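You operate a simulated robot arm through the tools that you are given. There is no shell and no other tool.

Carry out the task below with a simulated robot arm. There is one attempt and no reset: what you move stays moved.

TASK
Light the red and green marker lamps; the white one stays dark.
Fine: its rocker off before the power goes on; all three plugs stay in.

Only the result counts: the job must be done as asked and must still hold three seconds after the hand-in. Knocking over, shifting, dropping, spilling or breaking anything else fails it.

THE ROBOT
A 6-joint arm with a fingered hand, fixed in place. Base frame: the origin is on the floor under the middle of its stand, x ahead of it, y to its left, z up; the work surface is at about z = 86. Units: cm, degrees, N and s.
With the tool pointing down near the work surface it reaches from about 30 to 70 cm from the base axis. Its first joint turns from -166.0 to 166.0 degrees. Payload 4 kg.
Tool frame: the origin (TCP) lies between the finger pads and is the grasp point; the fingertips stand 2.2 cm ahead of it; z points along the fingers, y is the line along which they close. The gripper opens to 11.2 cm; its body begins 6 cm behind the TCP. The gripper is a hand of 4 fingers: y runs from the thumb to the fingers, the wrist lies at [0, 0, -21.8] in the tool frame, and closing takes about 1.5 s.
Orientation is told as [roll, pitch, yaw] about the base's x, y, z axes, in that order, counted from this pose: with the fingers straight down and closing along the base's y, the tool's x points along the base's -x, its y along +y and its z along -z.

THE INTERFACE
- The arm moves only by the tool apply_moves. Its argument "plan" is text: rows parted by semicolons, each of 7 numbers parted by spaces: the opening, from 0 (shut) to 1 (fully open), then the shift along the tool's x, y, z in units of 100 mm (1.0 is 100 mm), then the turn, a rotation vector about the tool's x, y, z in units of 180 degrees (1.0 is 180 degrees). In form: claw x y z wx wy wz; .... A call has 1 to 20 rows; each row is the pose to reach, as a shift and turn from the pose commanded when the call began, along the tool's axes at that moment. A call with a number of a shift or a turn outside -1 to 1 is refused whole. A row lasts 0.2 s, in which the tool goes at most 5 cm and 8.6 degrees; a call with a longer step from one row to the next is refused whole, and so is a gripper value outside its range. A pose out of reach is approached as far as the arm can. The call stops where the force on the tool passes 40 N (or 10 N more than at its start, if that is more) or the arm is blocked; 0.2 s more then pass. The fingers move at their own pace (about 4.5 cm/s each) and stop on an object; they squeeze with about 29 N. The grip force told is the motor's: it shows also when the fingers shut on nothing. Time passes only in rows, and 0.2 s behind the last, so rows that repeat a pose let the fingers close. The reply holds the time, the measured pose of the TCP, the force on the tool along the base axes, the opening and the grip force, in the units named above and with some noise, with the torque about the TCP (base axes, N m) and any sound that the robot's microphone picked up, and new pictures: "show" is both (left out), scene, wrist or none.
- Cameras (640 x 400 px; columns grow to the right, rows downward): "scene" is fixed at [39.81, -49.89, 151.9]; the picture's right is [1.00, -0.05, 0.00], its down [-0.02, -0.42, -0.91] and it looks along [0.05, 0.91, -0.42] (base axes); focal length 344 px, centre (320, 200). "wrist" rides on the gripper at [6.9, 0.4, -8.3] in the tool frame; the picture's right is [-0.06, 1.00, 0.00], its down [-0.77, -0.05, -0.64] and it looks along [-0.64, -0.04, 0.77] (tool axes); focal length 243 px, centre (320, 200). There is no depth. A picture from a camera that has moved, and an enlarged one, comes with that camera's place and axes in the base frame and with its lens.
- preshape(shape): the hand has 4 fingers and takes this shape, open, in about a second: jaw (thumb against the fingers, like two jaws); tri (thumb and two fingers); tip (a fingertip pinch); poke (one finger out to press); point (the index stretched); flat (the hand flat); cup (the hand cupped); fist (a fist). The gripper value then closes the fingers along that shape, each until it touches; the sizes above hold for jaw. It gives what a move gives, with no picture.
- close_up(camera, box): a new picture of the part [left, top, right, bottom] of that camera's present view, enlarged. No time passes.
- finish_job(): hands the job in; it is judged then, once.

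Nothing tells you positions but the pictures and the camera data. Unless the task says otherwise, let go and move clear before handing in.

The tools are called after "Request:" by a JSON object that holds its "fn" and its "kwargs". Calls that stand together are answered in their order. apply_moves: Moves the arm, as the interface text tells. Its arguments: {"type":"object","properties":{"plan":{"type":"string"},"show":{"type":"string","enum":["both","scene","wrist","none"]}},"required":["plan"]} The other tools are called the same way: preshape (shape) gives the hand a shape; close_up (camera, box) takes an enlarged picture of a part of a camera's view; finish_job () hands the job in.

At the start:

```text
clock: 0.0
tool_pos: [25.41, 30.86, 120.24]
tool_rot: [0.0, 0.0, 0.0]
force: [0.0, -0.5, -1.6]
wrist_torque: [0.01, -0.01, 0.0]
width: 11.19
grip_force: 0.0
shape: jaw
```

scene: 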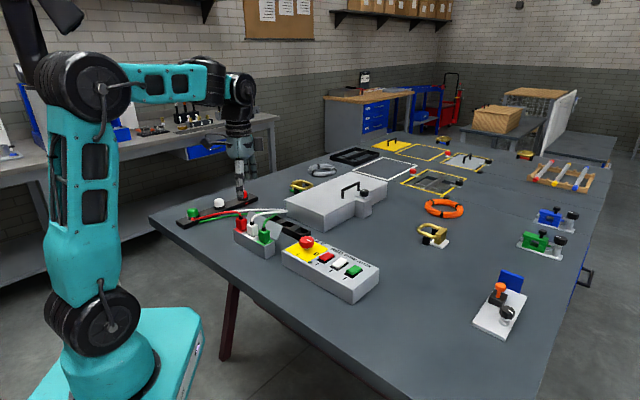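
wrist: 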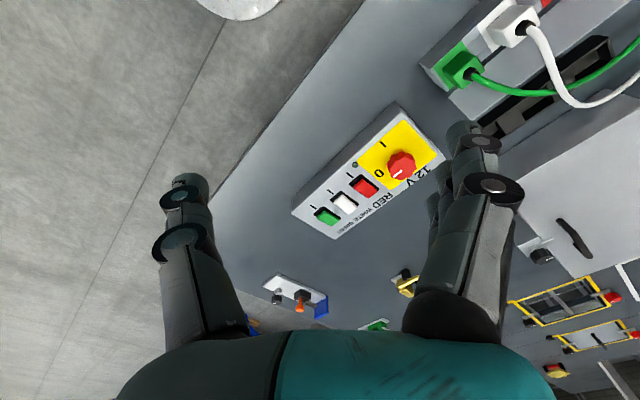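

I see a control box with a red rotary knob on yellow (12 V, 0/I) and three rockers (red, white, green), a socket block with three plugs, and three lamps on a board behind. I'll look closer before moving.

Request:
{"fn": "close_up", "kwargs": {"camera": "scene", "box": [270, 225, 390, 305]}}

Request:
{"fn": "close_up", "kwargs": {"camera": "scene", "box": [170, 180, 310, 265]}}

Request:
{"fn": "close_up", "kwargs": {"camera": "wrist", "box": [280, 90, 460, 250]}}

```text
5.00 times, centred on (330, 265) of scene
camera zoom: at [39.81, -49.89, 151.9], right [1.0, -0.05, 0.0], down [-0.02, -0.42, -0.91], along [0.05, 0.91, -0.42], focal length 1723 px, centre (270, -125)
```

zoom: 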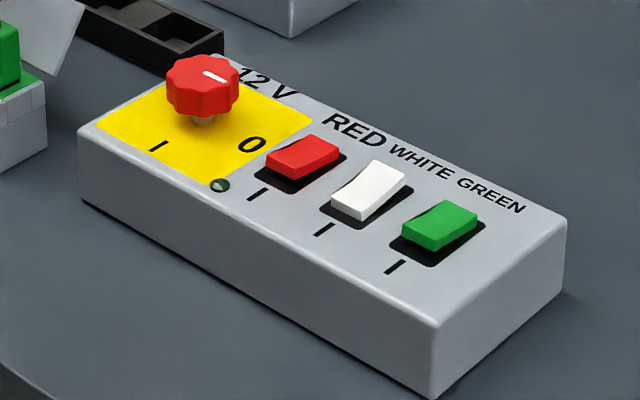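

```text
4.57 times, centred on (240, 222) of scene
camera zoom: at [39.81, -49.89, 151.9], right [1.0, -0.05, 0.0], down [-0.02, -0.42, -0.91], along [0.05, 0.91, -0.42], focal length 1575 px, centre (686, 97)
```

zoom: 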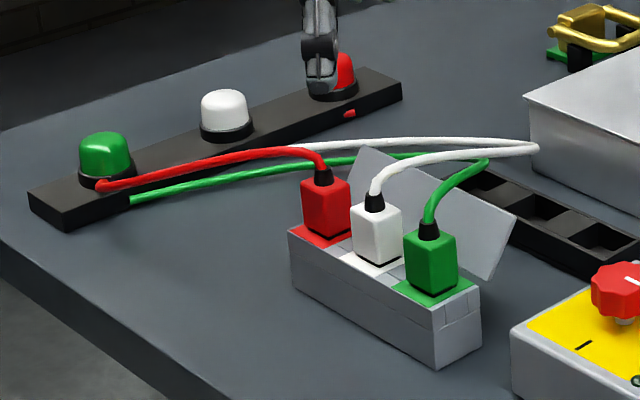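

```text
2.50 times, centred on (370, 170) of wrist
camera zoom: at [18.56, 31.31, 128.63], right [0.06, 1.0, 0.0], down [0.77, -0.05, 0.64], along [0.64, -0.04, -0.77], focal length 606 px, centre (195, 275)
```

zoom: 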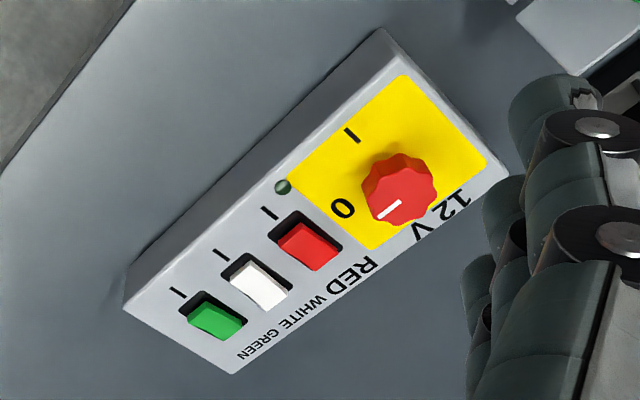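

The white rocker looks tilted differently from red and green, and the cables deserve tracing. I'll zoom in further.

Request:
{"fn": "close_up", "kwargs": {"camera": "scene", "box": [312, 248, 368, 283]}}

Request:
{"fn": "close_up", "kwargs": {"camera": "scene", "box": [170, 185, 250, 235]}}

Request:
{"fn": "close_up", "kwargs": {"camera": "scene", "box": [225, 185, 305, 235]}}

Request:
{"fn": "close_up", "kwargs": {"camera": "wrist", "box": [400, 0, 640, 150]}}

Request:
{"fn": "close_up", "kwargs": {"camera": "wrist", "box": [300, 165, 390, 235]}}

Request:
{"fn": "close_up", "kwargs": {"camera": "scene", "box": [284, 228, 340, 263]}}

```text
11.43 times, centred on (340, 266) of scene
camera zoom: at [39.81, -49.89, 151.9], right [1.0, -0.05, 0.0], down [-0.02, -0.42, -0.91], along [0.05, 0.91, -0.42], focal length 3937 px, centre (91, -549)
```

zoom: 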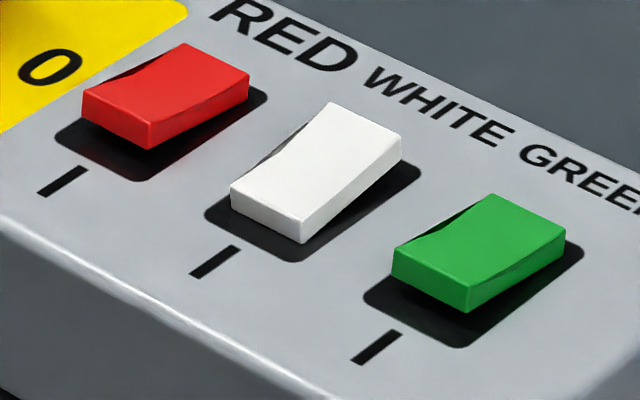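

```text
8.00 times, centred on (210, 210) of scene
camera zoom: at [39.81, -49.89, 151.9], right [1.0, -0.05, 0.0], down [-0.02, -0.42, -0.91], along [0.05, 0.91, -0.42], focal length 2756 px, centre (1200, 120)
```

zoom: 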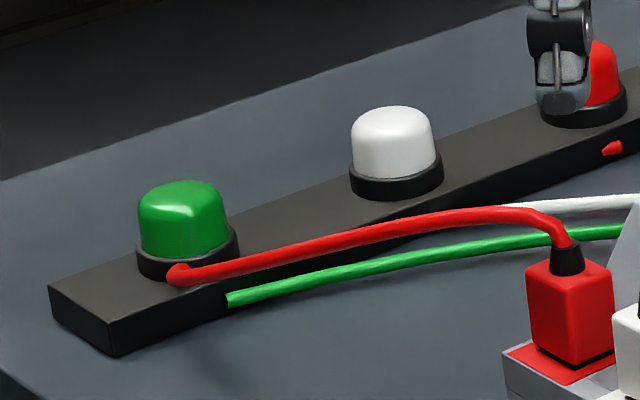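

```text
8.00 times, centred on (265, 210) of scene
camera zoom: at [39.81, -49.89, 151.9], right [1.0, -0.05, 0.0], down [-0.02, -0.42, -0.91], along [0.05, 0.91, -0.42], focal length 2756 px, centre (760, 120)
```

zoom: 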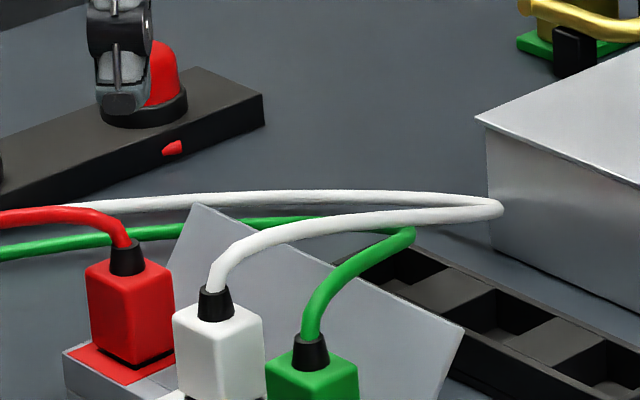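

```text
2.67 times, centred on (520, 75) of wrist
camera zoom: at [18.56, 31.31, 128.63], right [0.06, 1.0, 0.0], down [0.77, -0.05, 0.64], along [0.64, -0.04, -0.77], focal length 647 px, centre (-213, 533)
```

zoom: 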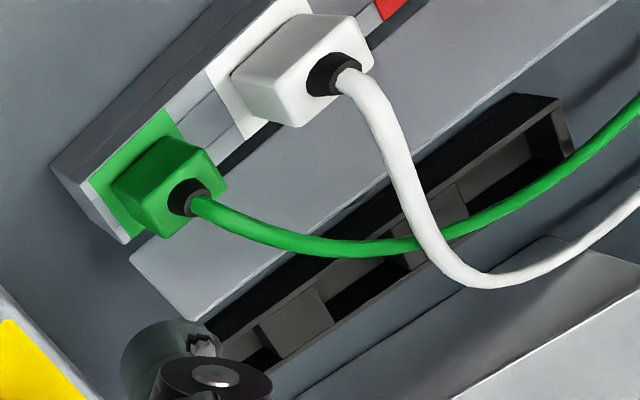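

```text
5.71 times, centred on (345, 200) of wrist
camera zoom: at [18.56, 31.31, 128.63], right [0.06, 1.0, 0.0], down [0.77, -0.05, 0.64], along [0.64, -0.04, -0.77], focal length 1386 px, centre (177, 200)
```

zoom: 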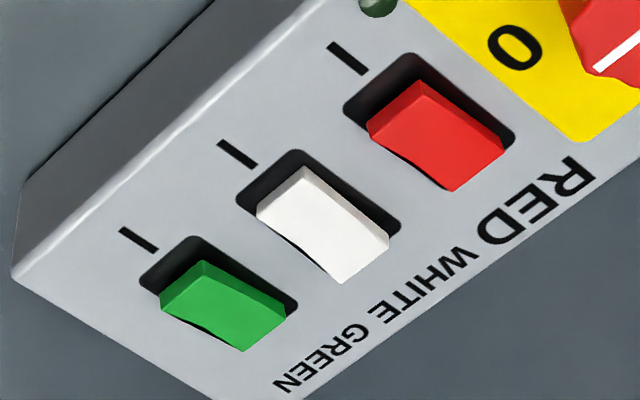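

```text
11.43 times, centred on (312, 246) of scene
camera zoom: at [39.81, -49.89, 151.9], right [1.0, -0.05, 0.0], down [-0.02, -0.42, -0.91], along [0.05, 0.91, -0.42], focal length 3937 px, centre (411, -320)
```

zoom: 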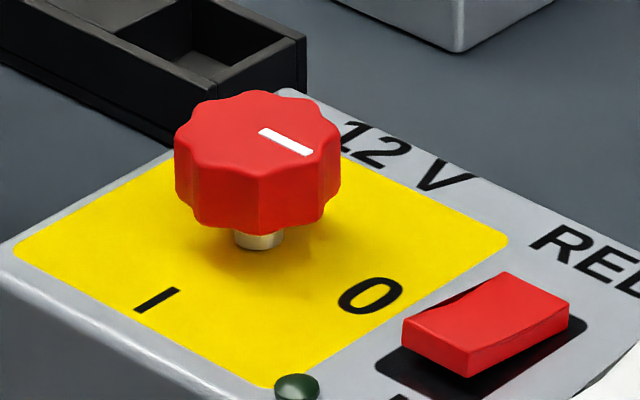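

White rocker is pressed on its I side (on); red and green are pressed on the far side (off); the knob points at 0 and the lamp LED is dark. The box is yawed about -45°, top at z≈91, rockers near (46,38), (50.5,34.5), (54,31), and knob near (40,43.5). First I shape the hand for pressing and move above the rockers.

Request:
{"fn": "preshape", "kwargs": {"shape": "poke"}}

Request:
{"fn": "apply_moves", "kwargs": {"plan": "1 -0.3 0 0 0 0 0; 1 -0.6 0 0 0 0 0; 1 -0.9 0 0.2 0 0 0; 1 -0.9 0 0.2 0 0 0", "show": "both"}}

```text
clock: 0.9
tool_pos: [25.35, 30.73, 120.26]
tool_rot: [-0.1, -0.1, 0.0]
force: [0.5, 0.1, 0.4]
wrist_torque: [0.02, -0.01, 0.02]
width: 0.0
grip_force: 0.0
shape: poke
```

```text
clock: 1.9
tool_pos: [34.55, 30.91, 118.37]
tool_rot: [0.0, 0.0, 0.0]
force: [-0.9, -0.5, -0.3]
wrist_torque: [-0.01, 0.01, 0.0]
width: 0.03
grip_force: 0.0
shape: poke
camera wrist: at [27.69, 31.39, 126.73], right [0.06, 1.0, 0.0], down [0.77, -0.05, 0.64], along [0.64, -0.04, -0.77], focal length 243 px, centre (320, 200)
```

scene: 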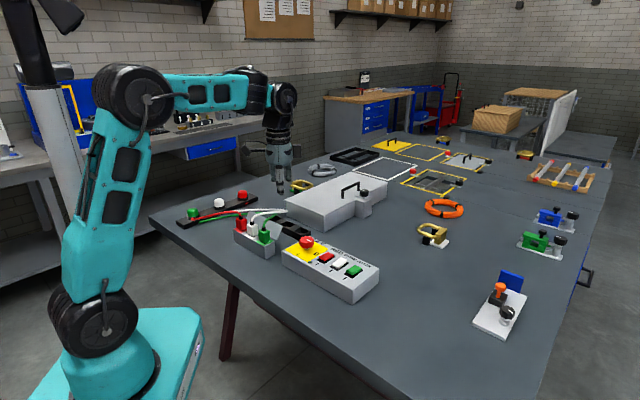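
wrist: 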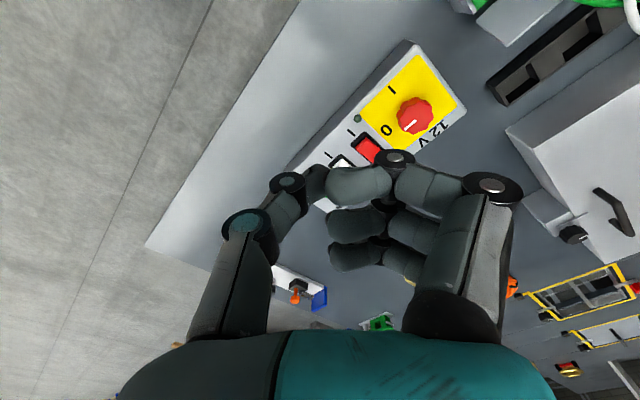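

The hand took the poke shape; I want to see which finger sticks out and by how much.

Request:
{"fn": "close_up", "kwargs": {"camera": "scene", "box": [240, 120, 320, 200]}}

Request:
{"fn": "close_up", "kwargs": {"camera": "wrist", "box": [220, 120, 540, 320]}}

```text
5.00 times, centred on (280, 160) of scene
camera zoom: at [39.81, -49.89, 151.9], right [1.0, -0.05, 0.0], down [-0.02, -0.42, -0.91], along [0.05, 0.91, -0.42], focal length 1723 px, centre (520, 400)
```

zoom: 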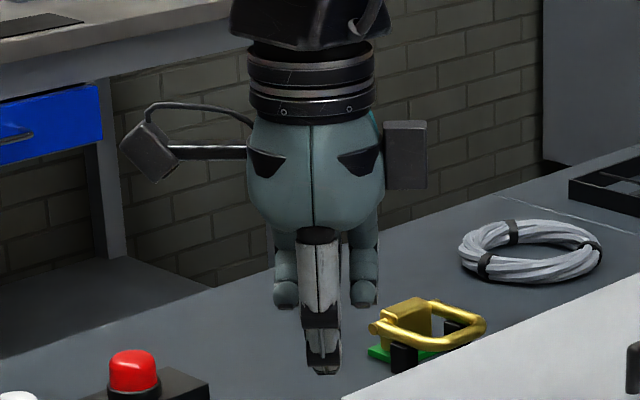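

```text
2.00 times, centred on (380, 220) of wrist
camera zoom: at [27.69, 31.39, 126.73], right [0.06, 1.0, 0.0], down [0.77, -0.05, 0.64], along [0.64, -0.04, -0.77], focal length 485 px, centre (200, 160)
```

zoom: 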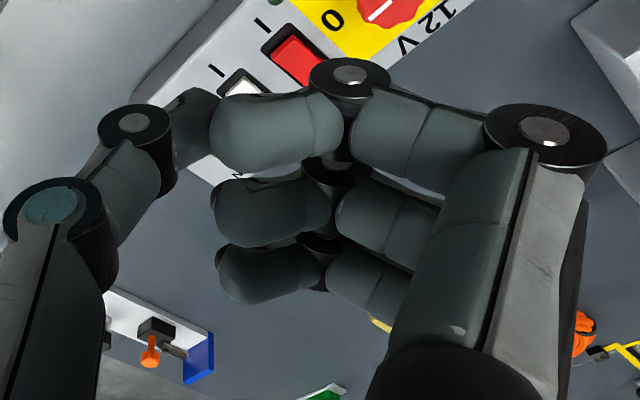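

In poke the thumb and curled fingers meet; I'll compare with the "point" shape, where one finger should reach down clearly.

Request:
{"fn": "preshape", "kwargs": {"shape": "point"}}

Request:
{"fn": "apply_moves", "kwargs": {"plan": "1 0 0 0 0 0 0; 1 0 0 0 0 0 0", "show": "wrist"}}

Request:
{"fn": "close_up", "kwargs": {"camera": "scene", "box": [240, 120, 320, 200]}}

Request:
{"fn": "close_up", "kwargs": {"camera": "wrist", "box": [220, 120, 540, 320]}}

```text
clock: 2.8
tool_pos: [34.64, 30.93, 118.52]
tool_rot: [0.0, 0.0, 0.0]
force: [0.4, 0.1, 0.7]
wrist_torque: [0.0, 0.0, -0.01]
width: 10.61
grip_force: 0.0
shape: point
```

```text
clock: 3.4
tool_pos: [34.62, 30.89, 118.36]
tool_rot: [-0.1, 0.1, -0.1]
force: [0.5, 0.1, -0.2]
wrist_torque: [0.0, 0.05, -0.02]
width: 10.6
grip_force: 0.0
shape: point
camera wrist: at [27.65, 31.39, 126.73], right [0.06, 1.0, 0.0], down [0.77, -0.05, 0.64], along [0.64, -0.04, -0.77], focal length 243 px, centre (320, 200)
```

wrist: 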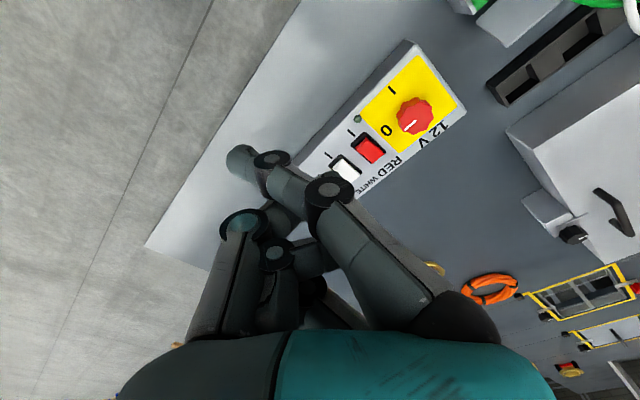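

```text
5.00 times, centred on (280, 160) of scene
camera zoom: at [39.81, -49.89, 151.9], right [1.0, -0.05, 0.0], down [-0.02, -0.42, -0.91], along [0.05, 0.91, -0.42], focal length 1723 px, centre (520, 400)
```

zoom: 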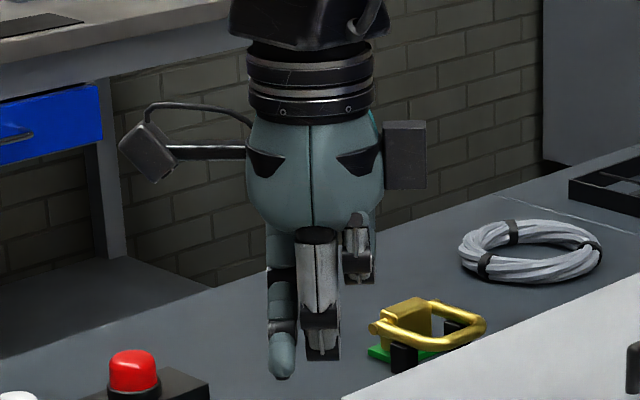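

```text
2.00 times, centred on (380, 220) of wrist
camera zoom: at [27.65, 31.39, 126.73], right [0.06, 1.0, 0.0], down [0.77, -0.05, 0.64], along [0.64, -0.04, -0.77], focal length 485 px, centre (200, 160)
```

zoom: 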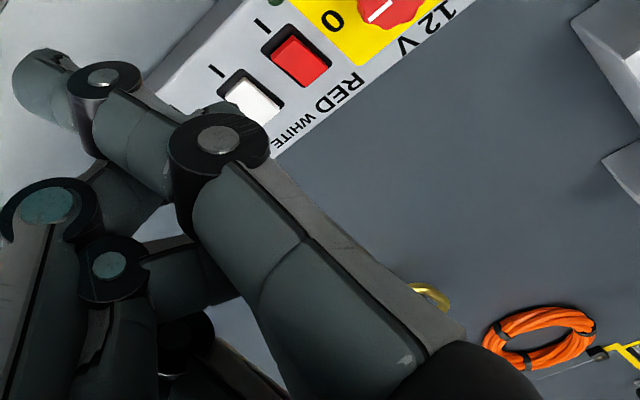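

In "point" the index reaches lowest at roughly tool (+2.6, −2.9, 0), leaning inward. I'll test what the claw value does to this shape.

Request:
{"fn": "apply_moves", "kwargs": {"plan": "0.5 0 0 0 0 0 0; 0.5 0 0 0 0 0 0; 0.5 0 0 0 0 0 0; 0.5 0 0 0 0 0 0; 0.5 0 0 0 0 0 0", "show": "wrist"}}

Request:
{"fn": "close_up", "kwargs": {"camera": "scene", "box": [240, 120, 320, 200]}}

Request:
{"fn": "apply_moves", "kwargs": {"plan": "0 0 0 0 0 0 0; 0 0 0 0 0 0 0; 0 0 0 0 0 0 0; 0 0 0 0 0 0 0; 0 0 0 0 0 0 0", "show": "wrist"}}

Request:
{"fn": "close_up", "kwargs": {"camera": "scene", "box": [240, 120, 320, 200]}}

```text
clock: 4.6
tool_pos: [34.62, 30.98, 118.45]
tool_rot: [0.0, 0.0, 0.0]
force: [-0.2, 0.6, -0.5]
wrist_torque: [0.02, 0.0, -0.02]
width: 10.59
grip_force: 0.1
shape: point
camera wrist: at [27.65, 31.39, 126.73], right [0.06, 1.0, 0.0], down [0.77, -0.05, 0.64], along [0.64, -0.04, -0.77], focal length 243 px, centre (320, 200)
```

wrist: 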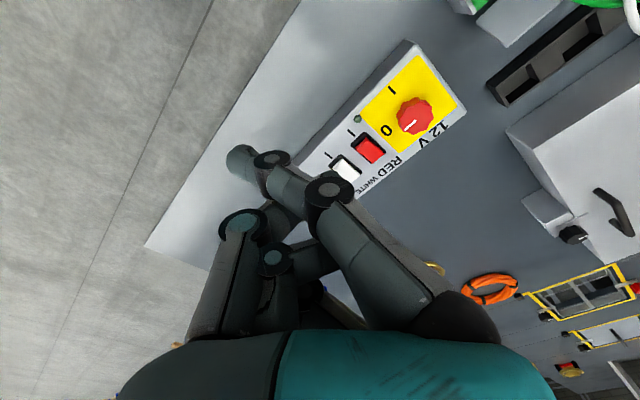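

```text
5.00 times, centred on (280, 160) of scene
camera zoom: at [39.81, -49.89, 151.9], right [1.0, -0.05, 0.0], down [-0.02, -0.42, -0.91], along [0.05, 0.91, -0.42], focal length 1723 px, centre (520, 400)
```

zoom: 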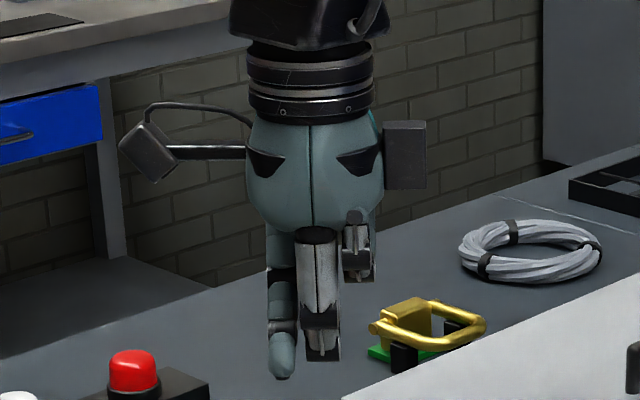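

```text
clock: 5.8
tool_pos: [34.51, 31.01, 118.31]
tool_rot: [0.0, 0.0, 0.1]
force: [-0.8, 0.0, 0.1]
wrist_torque: [0.02, -0.03, -0.01]
width: 10.59
grip_force: 0.0
shape: point
camera wrist: at [27.65, 31.39, 126.73], right [0.06, 1.0, 0.0], down [0.77, -0.05, 0.64], along [0.64, -0.04, -0.77], focal length 243 px, centre (320, 200)
```

wrist: 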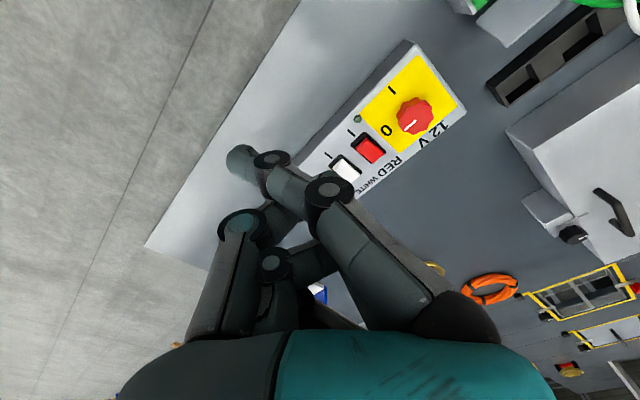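

```text
5.00 times, centred on (280, 160) of scene
camera zoom: at [39.81, -49.89, 151.9], right [1.0, -0.05, 0.0], down [-0.02, -0.42, -0.91], along [0.05, 0.91, -0.42], focal length 1723 px, centre (520, 400)
```

zoom: 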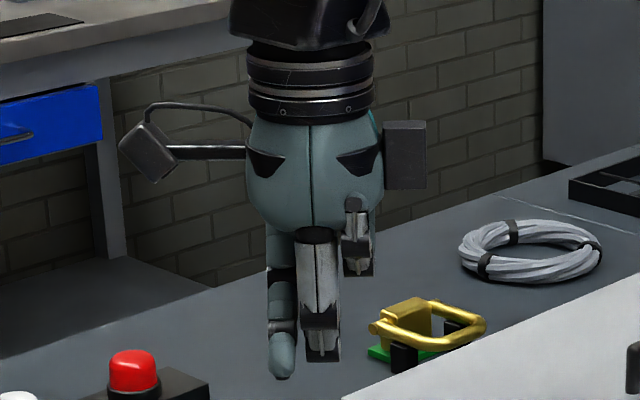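

The poke shape has the thumb straight out on the tool axis (tip about 2.1 cm ahead of TCP) with the other fingers curled ~3.5 cm back — that's the better pressing shape. I'll go back to poke, turn yaw to −45° so the hand is square to the box, and move over the rockers.

Request:
{"fn": "preshape", "kwargs": {"shape": "poke"}}

Request:
{"fn": "apply_moves", "kwargs": {"plan": "1 -0.14 0.03 0.1 0 0 0.0417; 1 -0.28 0.06 0.2 0 0 0.0833; 1 -0.42 0.09 0.3 0 0 0.125; 1 -0.56 0.12 0.4 0 0 0.1667; 1 -0.70 0.15 0.5 0 0 0.2083; 1 -0.84 0.18 0.6 0 0 0.25; 1 -0.84 0.18 0.6 0 0 0.25", "show": "both"}}

```text
clock: 6.7
tool_pos: [34.34, 30.98, 118.44]
tool_rot: [0.1, -0.1, 0.1]
force: [-1.2, -0.2, 0.3]
wrist_torque: [0.0, 0.0, 0.03]
width: 0.0
grip_force: 0.0
shape: poke
```

```text
clock: 8.3
tool_pos: [42.83, 32.73, 112.27]
tool_rot: [0.0, 0.0, -45.1]
force: [-0.2, 0.1, -1.1]
wrist_torque: [0.03, 0.01, -0.03]
width: 0.01
grip_force: 0.1
shape: poke
camera wrist: at [38.37, 37.87, 120.64], right [0.75, 0.66, 0.0], down [0.51, -0.58, 0.64], along [0.42, -0.48, -0.77], focal length 243 px, centre (320, 200)
```

scene: 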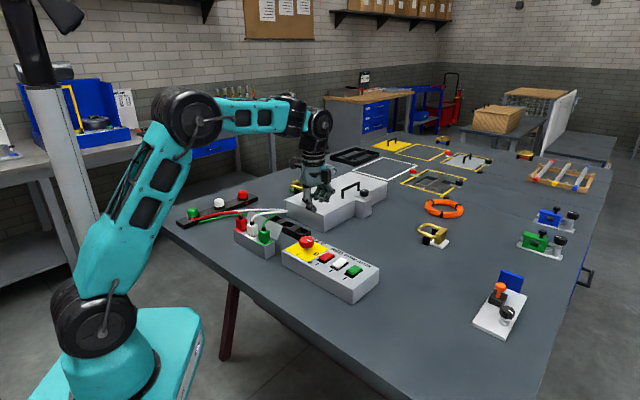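
wrist: 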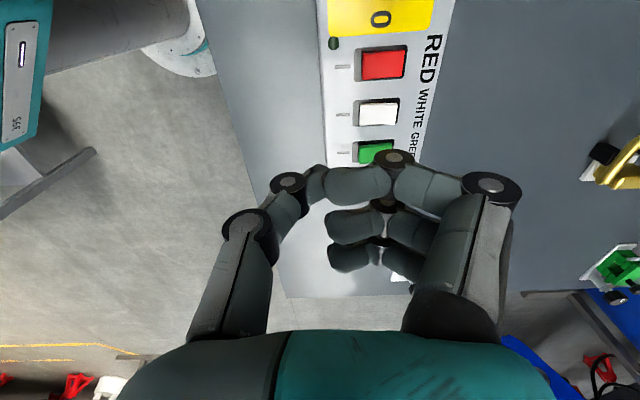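

The box edges are square with the hand now (yaw −45°). I'll zoom to measure the rockers.

Request:
{"fn": "close_up", "kwargs": {"camera": "wrist", "box": [310, 0, 470, 170]}}

Request:
{"fn": "close_up", "kwargs": {"camera": "scene", "box": [270, 150, 400, 310]}}

```text
2.35 times, centred on (390, 85) of wrist
camera zoom: at [38.37, 37.87, 120.64], right [0.75, 0.66, 0.0], down [0.51, -0.58, 0.64], along [0.42, -0.48, -0.77], focal length 571 px, centre (155, 471)
```

zoom: 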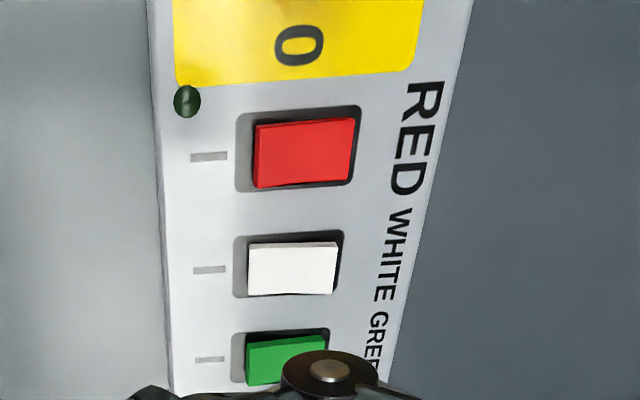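

```text
2.50 times, centred on (335, 230) of scene
camera zoom: at [39.81, -49.89, 151.9], right [1.0, -0.05, 0.0], down [-0.02, -0.42, -0.91], along [0.05, 0.91, -0.42], focal length 861 px, centre (282, 125)
```

zoom: 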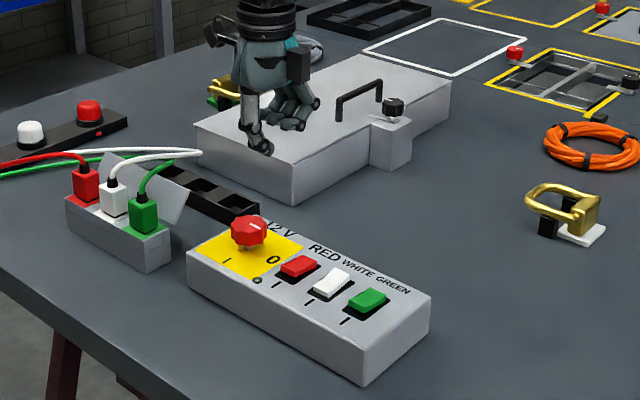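

White well centre measures about (50.7, 34.3), red (46.9, 38.1), green (54.5, 30.7), at z≈91.2. I'll bring the thumb over the raised (label-side) end of the white rocker, still well above it.

Request:
{"fn": "apply_moves", "kwargs": {"plan": "1 -0.111 0.204 0.1 0 0 0; 1 -0.223 0.408 0.2 0 0 0; 1 -0.334 0.612 0.3 0 0 0; 1 -0.445 0.817 0.5 0 0 0; 1 -0.445 0.817 0.8 0 0 0; 1 -0.445 0.817 1.0 0 0 0; 1 -0.445 0.817 1.0 0 0 0", "show": "both"}}

Request:
{"fn": "close_up", "kwargs": {"camera": "scene", "box": [290, 200, 390, 290]}}

```text
clock: 9.9
tool_pos: [51.91, 35.18, 102.27]
tool_rot: [0.0, 0.0, -45.0]
force: [-0.1, 0.7, -0.3]
wrist_torque: [-0.03, 0.01, 0.02]
width: 0.0
grip_force: 0.1
shape: poke
camera wrist: at [47.31, 40.44, 110.63], right [0.75, 0.66, 0.0], down [0.51, -0.58, 0.64], along [0.42, -0.48, -0.77], focal length 243 px, centre (320, 200)
```

scene: 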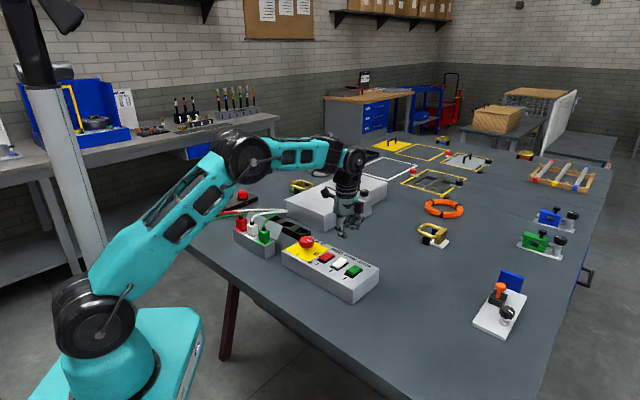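
wrist: 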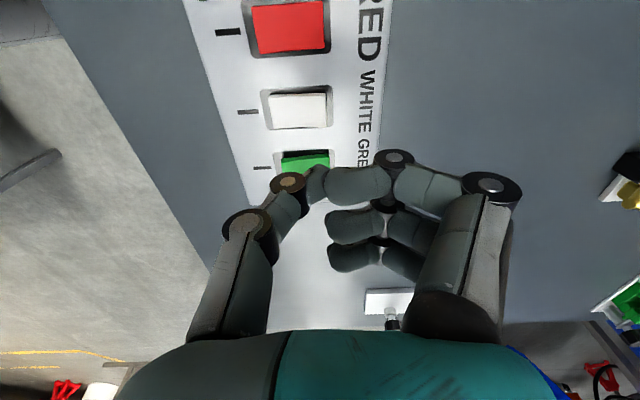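

```text
4.44 times, centred on (340, 245) of scene
camera zoom: at [39.81, -49.89, 151.9], right [1.0, -0.05, 0.0], down [-0.02, -0.42, -0.91], along [0.05, 0.91, -0.42], focal length 1531 px, centre (231, 0)
```

zoom: 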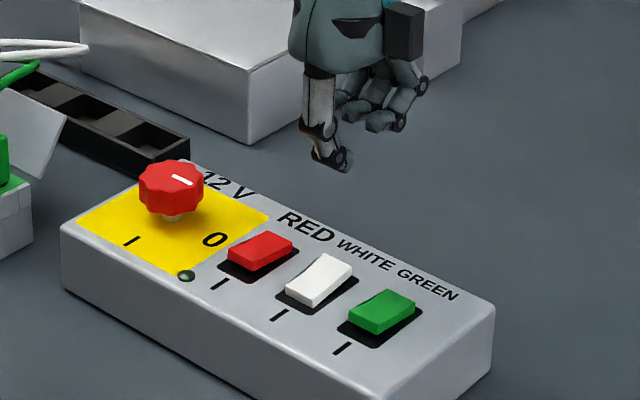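

Thumb tip is over the label-side end of the white rocker (about v +1.6 from its centre). I'll descend close, then press slowly.

Request:
{"fn": "apply_moves", "kwargs": {"plan": "1 0.01 -0.02 0.2 0 0 0; 1 0.01 -0.02 0.4 0 0 0; 1 0.01 -0.02 0.6 0 0 0; 1 0.01 -0.02 0.7 0 0 0; 1 0.01 -0.02 0.7 0 0 0", "show": "both"}}

Request:
{"fn": "close_up", "kwargs": {"camera": "scene", "box": [300, 220, 390, 290]}}

Request:
{"fn": "close_up", "kwargs": {"camera": "wrist", "box": [200, 80, 440, 230]}}

```text
clock: 11.1
tool_pos: [51.5, 35.3, 95.32]
tool_rot: [0.1, 0.0, -45.0]
force: [0.7, -0.3, 0.6]
wrist_torque: [-0.01, -0.02, 0.01]
width: 0.0
grip_force: 0.1
shape: poke
camera wrist: at [46.99, 40.44, 103.63], right [0.75, 0.66, 0.0], down [0.51, -0.58, 0.64], along [0.42, -0.48, -0.77], focal length 243 px, centre (320, 200)
```

scene: 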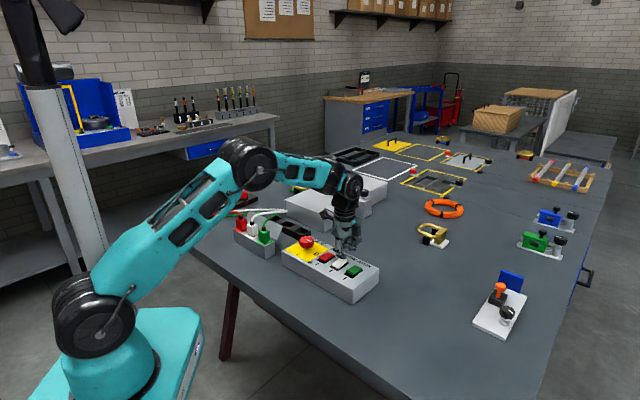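
wrist: 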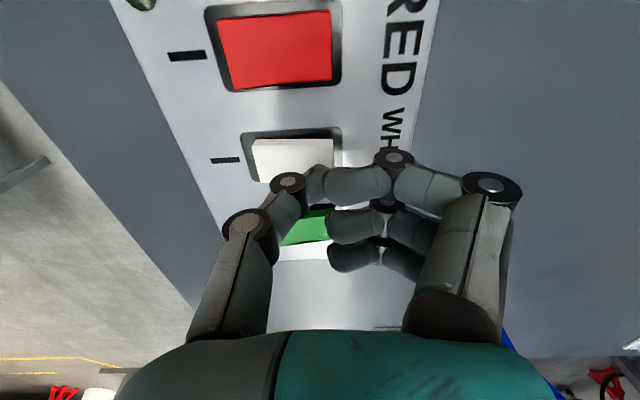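

```text
5.71 times, centred on (345, 255) of scene
camera zoom: at [39.81, -49.89, 151.9], right [1.0, -0.05, 0.0], down [-0.02, -0.42, -0.91], along [0.05, 0.91, -0.42], focal length 1969 px, centre (177, -114)
```

zoom: 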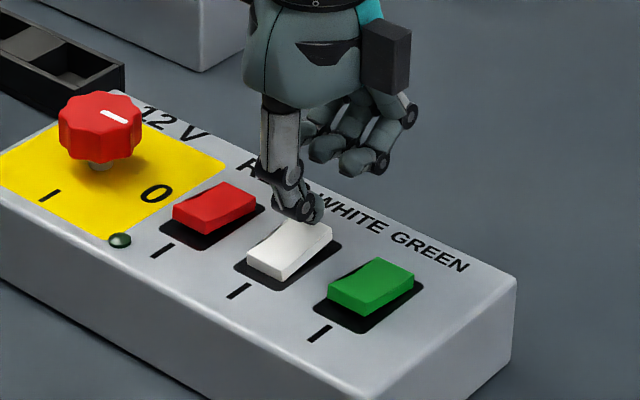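

```text
2.67 times, centred on (320, 155) of wrist
camera zoom: at [46.99, 40.44, 103.63], right [0.75, 0.66, 0.0], down [0.51, -0.58, 0.64], along [0.42, -0.48, -0.77], focal length 647 px, centre (320, 320)
```

zoom: 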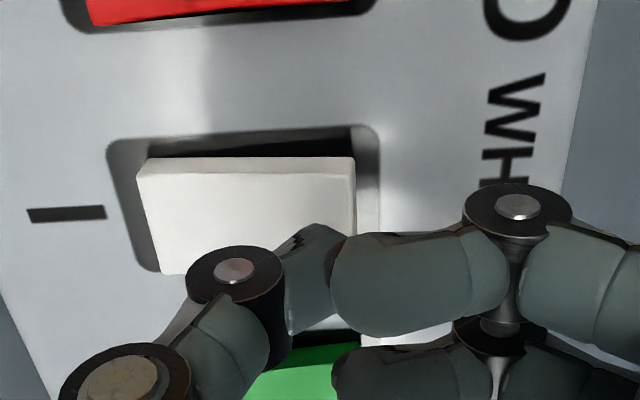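

The thumb tip is just over the raised end of the white rocker. Pressing slowly now.

Request:
{"fn": "apply_moves", "kwargs": {"plan": "1 0 0 0.03 0 0 0; 1 0 0 0.06 0 0 0; 1 0 0 0.08 0 0 0; 1 0 0 0.10 0 0 0; 1 0 0 0.12 0 0 0; 1 0 0 0.14 0 0 0", "show": "wrist"}}

Request:
{"fn": "close_up", "kwargs": {"camera": "scene", "box": [300, 220, 390, 290]}}

```text
clock: 12.5
tool_pos: [51.58, 35.19, 94.23]
tool_rot: [0.3, 0.0, -45.0]
force: [-1.1, -0.1, 33.1]
wrist_torque: [0.13, -0.12, -0.01]
width: 0.0
grip_force: 0.1
shape: poke
camera wrist: at [46.99, 40.46, 102.42], right [0.75, 0.66, 0.01], down [0.5, -0.58, 0.64], along [0.43, -0.48, -0.77], focal length 243 px, centre (320, 200)
```

wrist: 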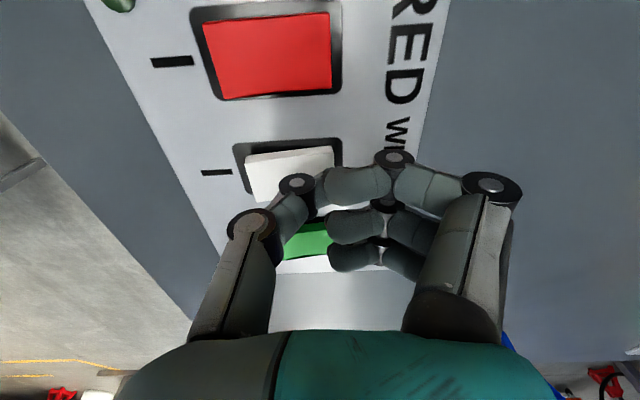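

```text
5.71 times, centred on (345, 255) of scene
camera zoom: at [39.81, -49.89, 151.9], right [1.0, -0.05, 0.0], down [-0.02, -0.42, -0.91], along [0.05, 0.91, -0.42], focal length 1969 px, centre (177, -114)
```

zoom: 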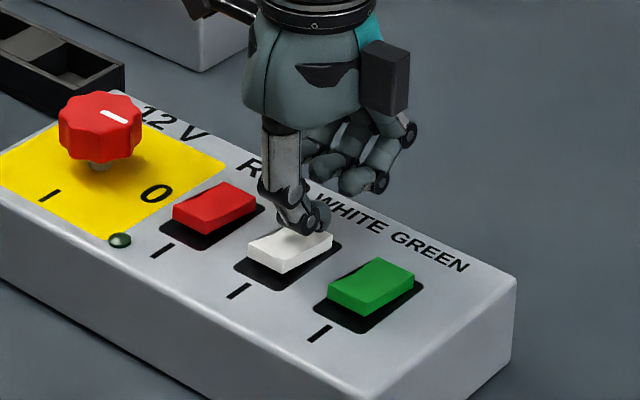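

The press reached 33 N and the white rocker seems to have flipped (I side now up). I'll lift and check.

Request:
{"fn": "apply_moves", "kwargs": {"plan": "1 0 0 -0.1 0 0 0; 1 0 0 -0.3 0 0 0; 1 0 0 -0.6 0 0 0; 1 0 0 -0.6 0 0 0", "show": "wrist"}}

Request:
{"fn": "close_up", "kwargs": {"camera": "scene", "box": [312, 248, 368, 283]}}

Request:
{"fn": "close_up", "kwargs": {"camera": "wrist", "box": [200, 0, 440, 180]}}

```text
clock: 13.5
tool_pos: [51.42, 35.18, 100.07]
tool_rot: [0.0, 0.1, -44.9]
force: [-0.8, 0.6, -0.6]
wrist_torque: [0.03, 0.0, 0.03]
width: 0.01
grip_force: 0.0
shape: poke
camera wrist: at [46.97, 40.43, 108.31], right [0.75, 0.66, 0.0], down [0.51, -0.58, 0.64], along [0.42, -0.48, -0.77], focal length 243 px, centre (320, 200)
```

wrist: 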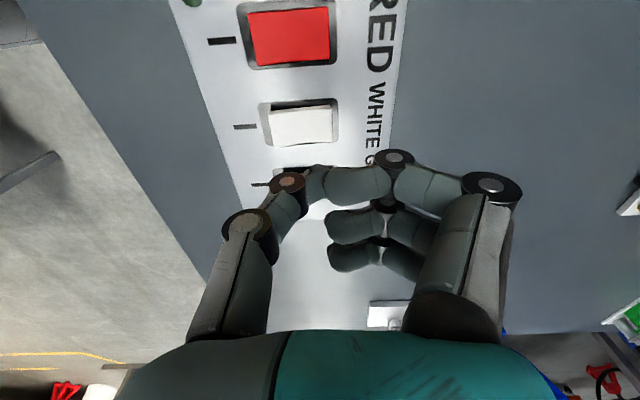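

```text
11.43 times, centred on (340, 266) of scene
camera zoom: at [39.81, -49.89, 151.9], right [1.0, -0.05, 0.0], down [-0.02, -0.42, -0.91], along [0.05, 0.91, -0.42], focal length 3937 px, centre (91, -549)
```

zoom: 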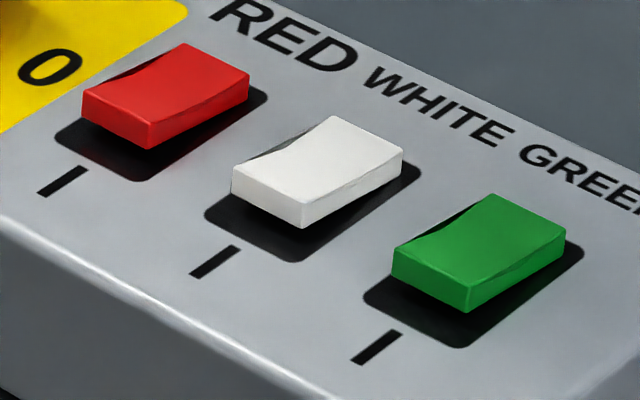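

```text
2.22 times, centred on (320, 90) of wrist
camera zoom: at [46.97, 40.43, 108.31], right [0.75, 0.66, 0.0], down [0.51, -0.58, 0.64], along [0.42, -0.48, -0.77], focal length 539 px, centre (320, 444)
```

zoom: 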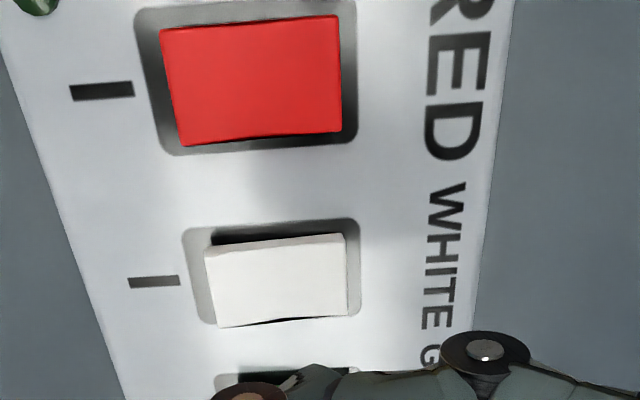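

White now matches the off rockers. Next, the green rocker: press its I side, around (53.4, 29.5).

Request:
{"fn": "apply_moves", "kwargs": {"plan": "1 -0.2 -0.1 0 0 0 0; 1 -0.4 -0.2 0 0 0 0; 1 -0.534 -0.272 0 0 0 0; 1 -0.534 -0.272 0.2 0 0 0; 1 -0.534 -0.272 0.4 0 0 0; 1 -0.534 -0.272 0.4 0 0 0", "show": "wrist"}}

Request:
{"fn": "close_up", "kwargs": {"camera": "scene", "box": [310, 230, 390, 300]}}

Request:
{"fn": "close_up", "kwargs": {"camera": "wrist", "box": [200, 80, 440, 230]}}

```text
clock: 14.9
tool_pos: [53.33, 29.44, 95.88]
tool_rot: [0.0, 0.0, -45.0]
force: [0.8, 0.1, -0.1]
wrist_torque: [-0.02, 0.0, 0.03]
width: 0.02
grip_force: 0.1
shape: poke
camera wrist: at [48.86, 34.71, 104.18], right [0.75, 0.66, 0.0], down [0.51, -0.58, 0.64], along [0.42, -0.48, -0.77], focal length 243 px, centre (320, 200)
```

wrist: 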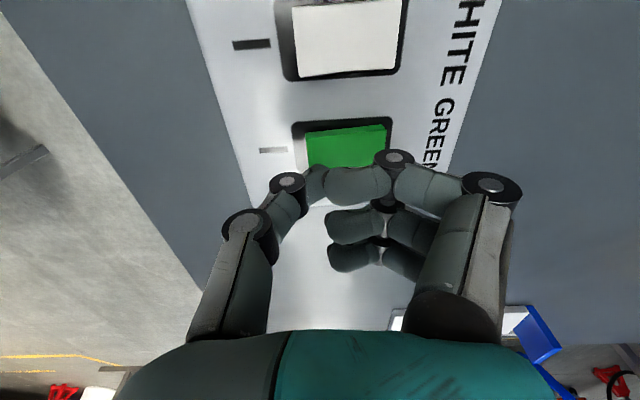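

```text
5.71 times, centred on (350, 265) of scene
camera zoom: at [39.81, -49.89, 151.9], right [1.0, -0.05, 0.0], down [-0.02, -0.42, -0.91], along [0.05, 0.91, -0.42], focal length 1969 px, centre (149, -171)
```

zoom: 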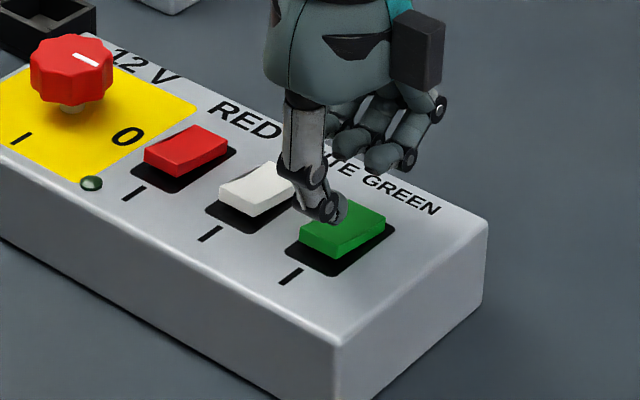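

```text
2.67 times, centred on (320, 155) of wrist
camera zoom: at [48.86, 34.71, 104.18], right [0.75, 0.66, 0.0], down [0.51, -0.58, 0.64], along [0.42, -0.48, -0.77], focal length 647 px, centre (320, 320)
```

zoom: 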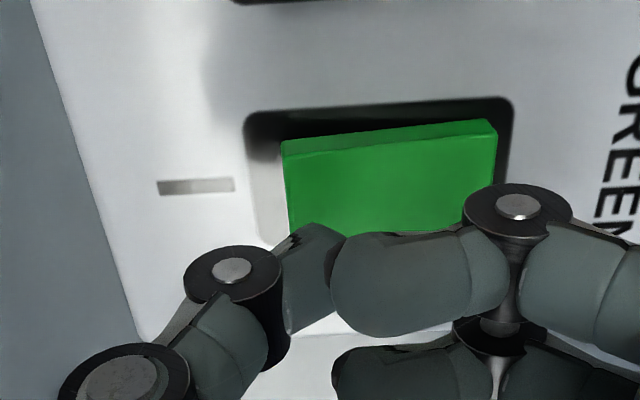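

Thumb is over the green I-side; I shift slightly further toward the I end and press to the same depth as before.

Request:
{"fn": "apply_moves", "kwargs": {"plan": "1 0 -0.03 0.04 0 0 0; 1 0 -0.03 0.08 0 0 0; 1 0 -0.03 0.11 0 0 0; 1 0 -0.03 0.13 0 0 0; 1 0 -0.03 0.15 0 0 0; 1 0 -0.03 0.17 0 0 0; 1 0 -0.03 0.19 0 0 0", "show": "wrist"}}

Request:
{"fn": "close_up", "kwargs": {"camera": "scene", "box": [310, 230, 390, 300]}}

```text
clock: 16.4
tool_pos: [53.19, 29.38, 94.76]
tool_rot: [0.4, 0.0, -44.9]
force: [-6.4, -4.0, 19.5]
wrist_torque: [-0.05, 0.09, -0.02]
width: 0.01
grip_force: 0.0
shape: poke
stopped in row 7: the force on the tool passed its limit at 43 N (the readings are from after the stop); the commanded pose is now the measured one
camera wrist: at [48.62, 34.51, 103.01], right [0.75, 0.66, 0.0], down [0.5, -0.58, 0.64], along [0.43, -0.48, -0.77], focal length 243 px, centre (320, 200)
```

wrist: 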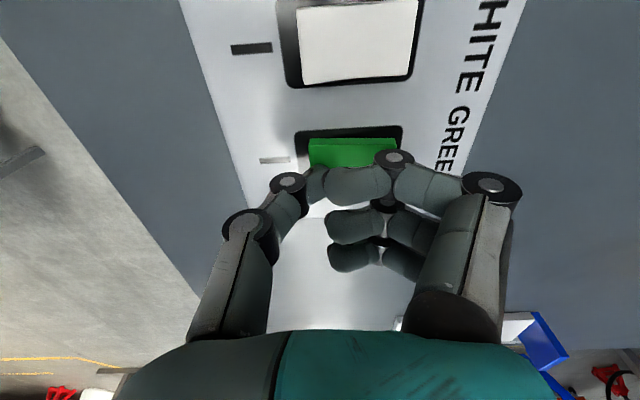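

```text
5.71 times, centred on (350, 265) of scene
camera zoom: at [39.81, -49.89, 151.9], right [1.0, -0.05, 0.0], down [-0.02, -0.42, -0.91], along [0.05, 0.91, -0.42], focal length 1969 px, centre (149, -171)
```

zoom: 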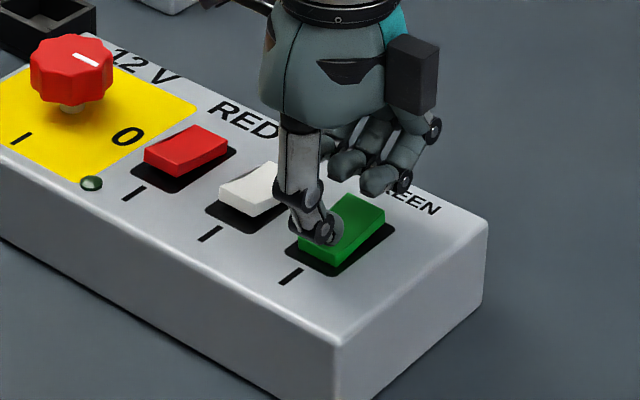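

Force limit reached and the green rocker's far end looks raised now. Lift and check.

Request:
{"fn": "apply_moves", "kwargs": {"plan": "1 0 0 -0.1 0 0 0; 1 0 0 -0.3 0 0 0; 1 0 0 -0.5 0 0 0; 1 0 0 -0.5 0 0 0", "show": "wrist"}}

Request:
{"fn": "close_up", "kwargs": {"camera": "scene", "box": [312, 248, 368, 283]}}

Request:
{"fn": "close_up", "kwargs": {"camera": "wrist", "box": [200, 0, 440, 180]}}

```text
clock: 17.4
tool_pos: [53.15, 29.25, 99.5]
tool_rot: [0.0, 0.0, -44.9]
force: [0.2, -0.4, 0.4]
wrist_torque: [0.02, -0.01, 0.03]
width: 0.0
grip_force: 0.0
shape: poke
camera wrist: at [48.6, 34.43, 107.75], right [0.75, 0.66, 0.0], down [0.51, -0.58, 0.64], along [0.43, -0.48, -0.77], focal length 243 px, centre (320, 200)
```

wrist: 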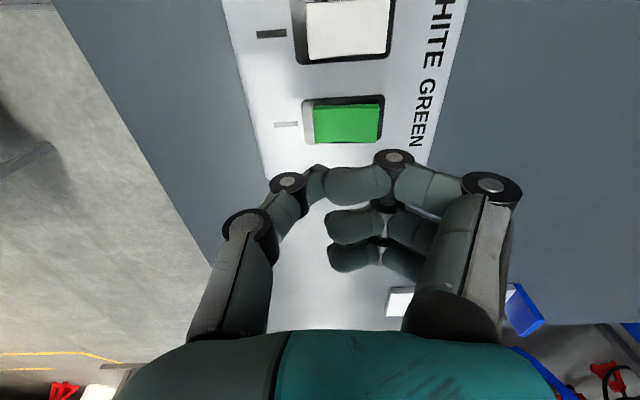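

```text
11.43 times, centred on (340, 266) of scene
camera zoom: at [39.81, -49.89, 151.9], right [1.0, -0.05, 0.0], down [-0.02, -0.42, -0.91], along [0.05, 0.91, -0.42], focal length 3937 px, centre (91, -549)
```

zoom: 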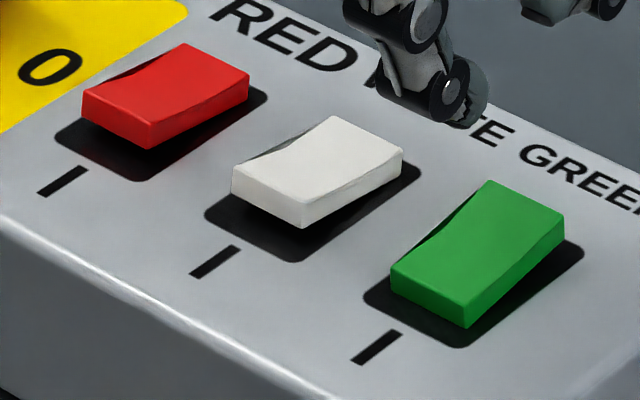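

```text
2.22 times, centred on (320, 90) of wrist
camera zoom: at [48.6, 34.43, 107.75], right [0.75, 0.66, 0.0], down [0.51, -0.58, 0.64], along [0.43, -0.48, -0.77], focal length 539 px, centre (320, 444)
```

zoom: 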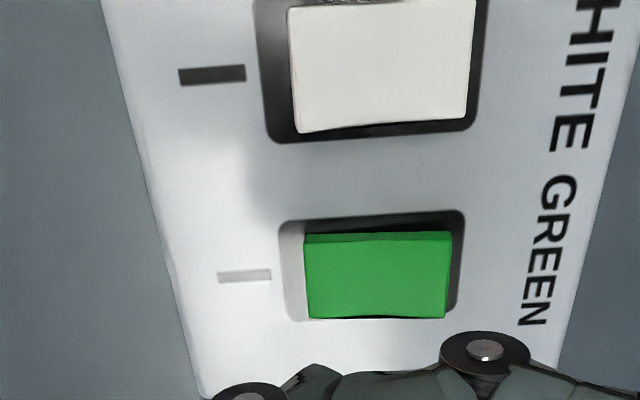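

Green is on (same attitude white had when on), white off. Now the red rocker's I side near (45.8, 36.9).

Request:
{"fn": "apply_moves", "kwargs": {"plan": "1 0.2 0.004 0 0 0 0; 1 0.4 0.008 0 0 0 0; 1 0.6 0.012 0 0 0 0; 1 0.8 0.014 0 0 0 0; 1 1.0 0.016 0 0 0 0; 1 1.0 0.016 0 0 0 0", "show": "none"}}

Request:
{"fn": "apply_moves", "kwargs": {"plan": "1 0.063 0 0 0 0 0; 1 0.063 0 0.2 0 0 0; 1 0.063 0 0.36 0 0 0; 1 0.063 0 0.36 0 0 0", "show": "wrist"}}

Request:
{"fn": "close_up", "kwargs": {"camera": "scene", "box": [290, 220, 370, 290]}}

Request:
{"fn": "close_up", "kwargs": {"camera": "wrist", "box": [200, 80, 440, 230]}}

```text
clock: 18.8
tool_pos: [46.18, 36.33, 99.58]
tool_rot: [0.0, 0.0, -45.0]
force: [0.5, -1.1, -0.4]
wrist_torque: [0.0, -0.02, 0.01]
width: 0.0
grip_force: 0.0
shape: poke
```

```text
clock: 19.8
tool_pos: [45.81, 36.86, 95.82]
tool_rot: [0.2, 0.0, -45.1]
force: [0.6, 0.0, 0.5]
wrist_torque: [0.01, -0.01, 0.02]
width: 0.0
grip_force: 0.1
shape: poke
camera wrist: at [41.27, 42.09, 104.2], right [0.75, 0.66, 0.0], down [0.51, -0.58, 0.64], along [0.43, -0.48, -0.77], focal length 243 px, centre (320, 200)
```

wrist: 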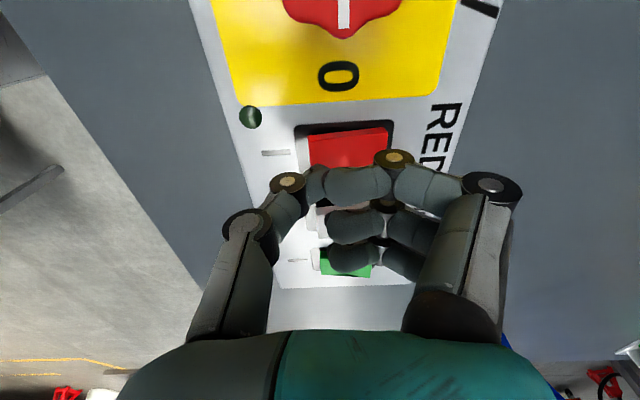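

```text
5.71 times, centred on (330, 255) of scene
camera zoom: at [39.81, -49.89, 151.9], right [1.0, -0.05, 0.0], down [-0.02, -0.42, -0.91], along [0.05, 0.91, -0.42], focal length 1969 px, centre (263, -114)
```

zoom: 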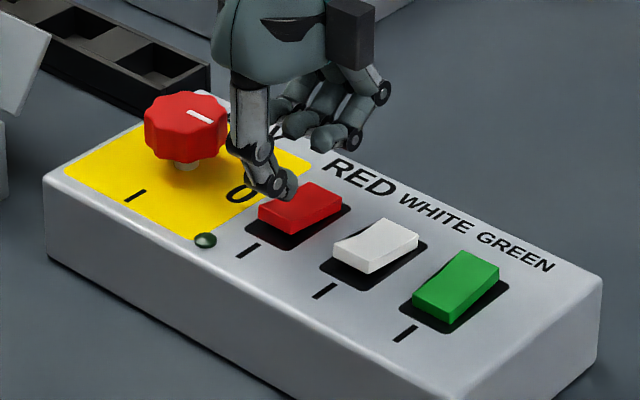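

```text
2.67 times, centred on (320, 155) of wrist
camera zoom: at [41.27, 42.09, 104.2], right [0.75, 0.66, 0.0], down [0.51, -0.58, 0.64], along [0.43, -0.48, -0.77], focal length 647 px, centre (320, 320)
```

zoom: 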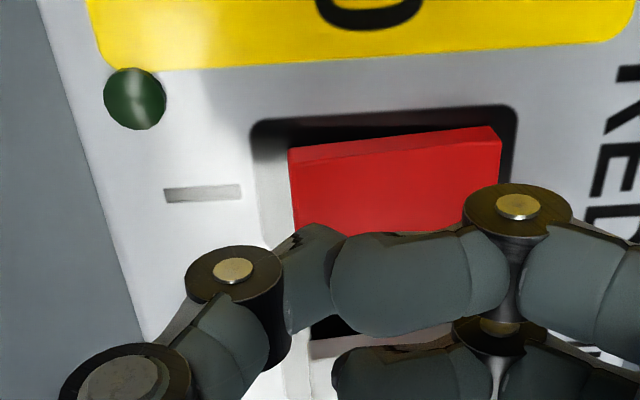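

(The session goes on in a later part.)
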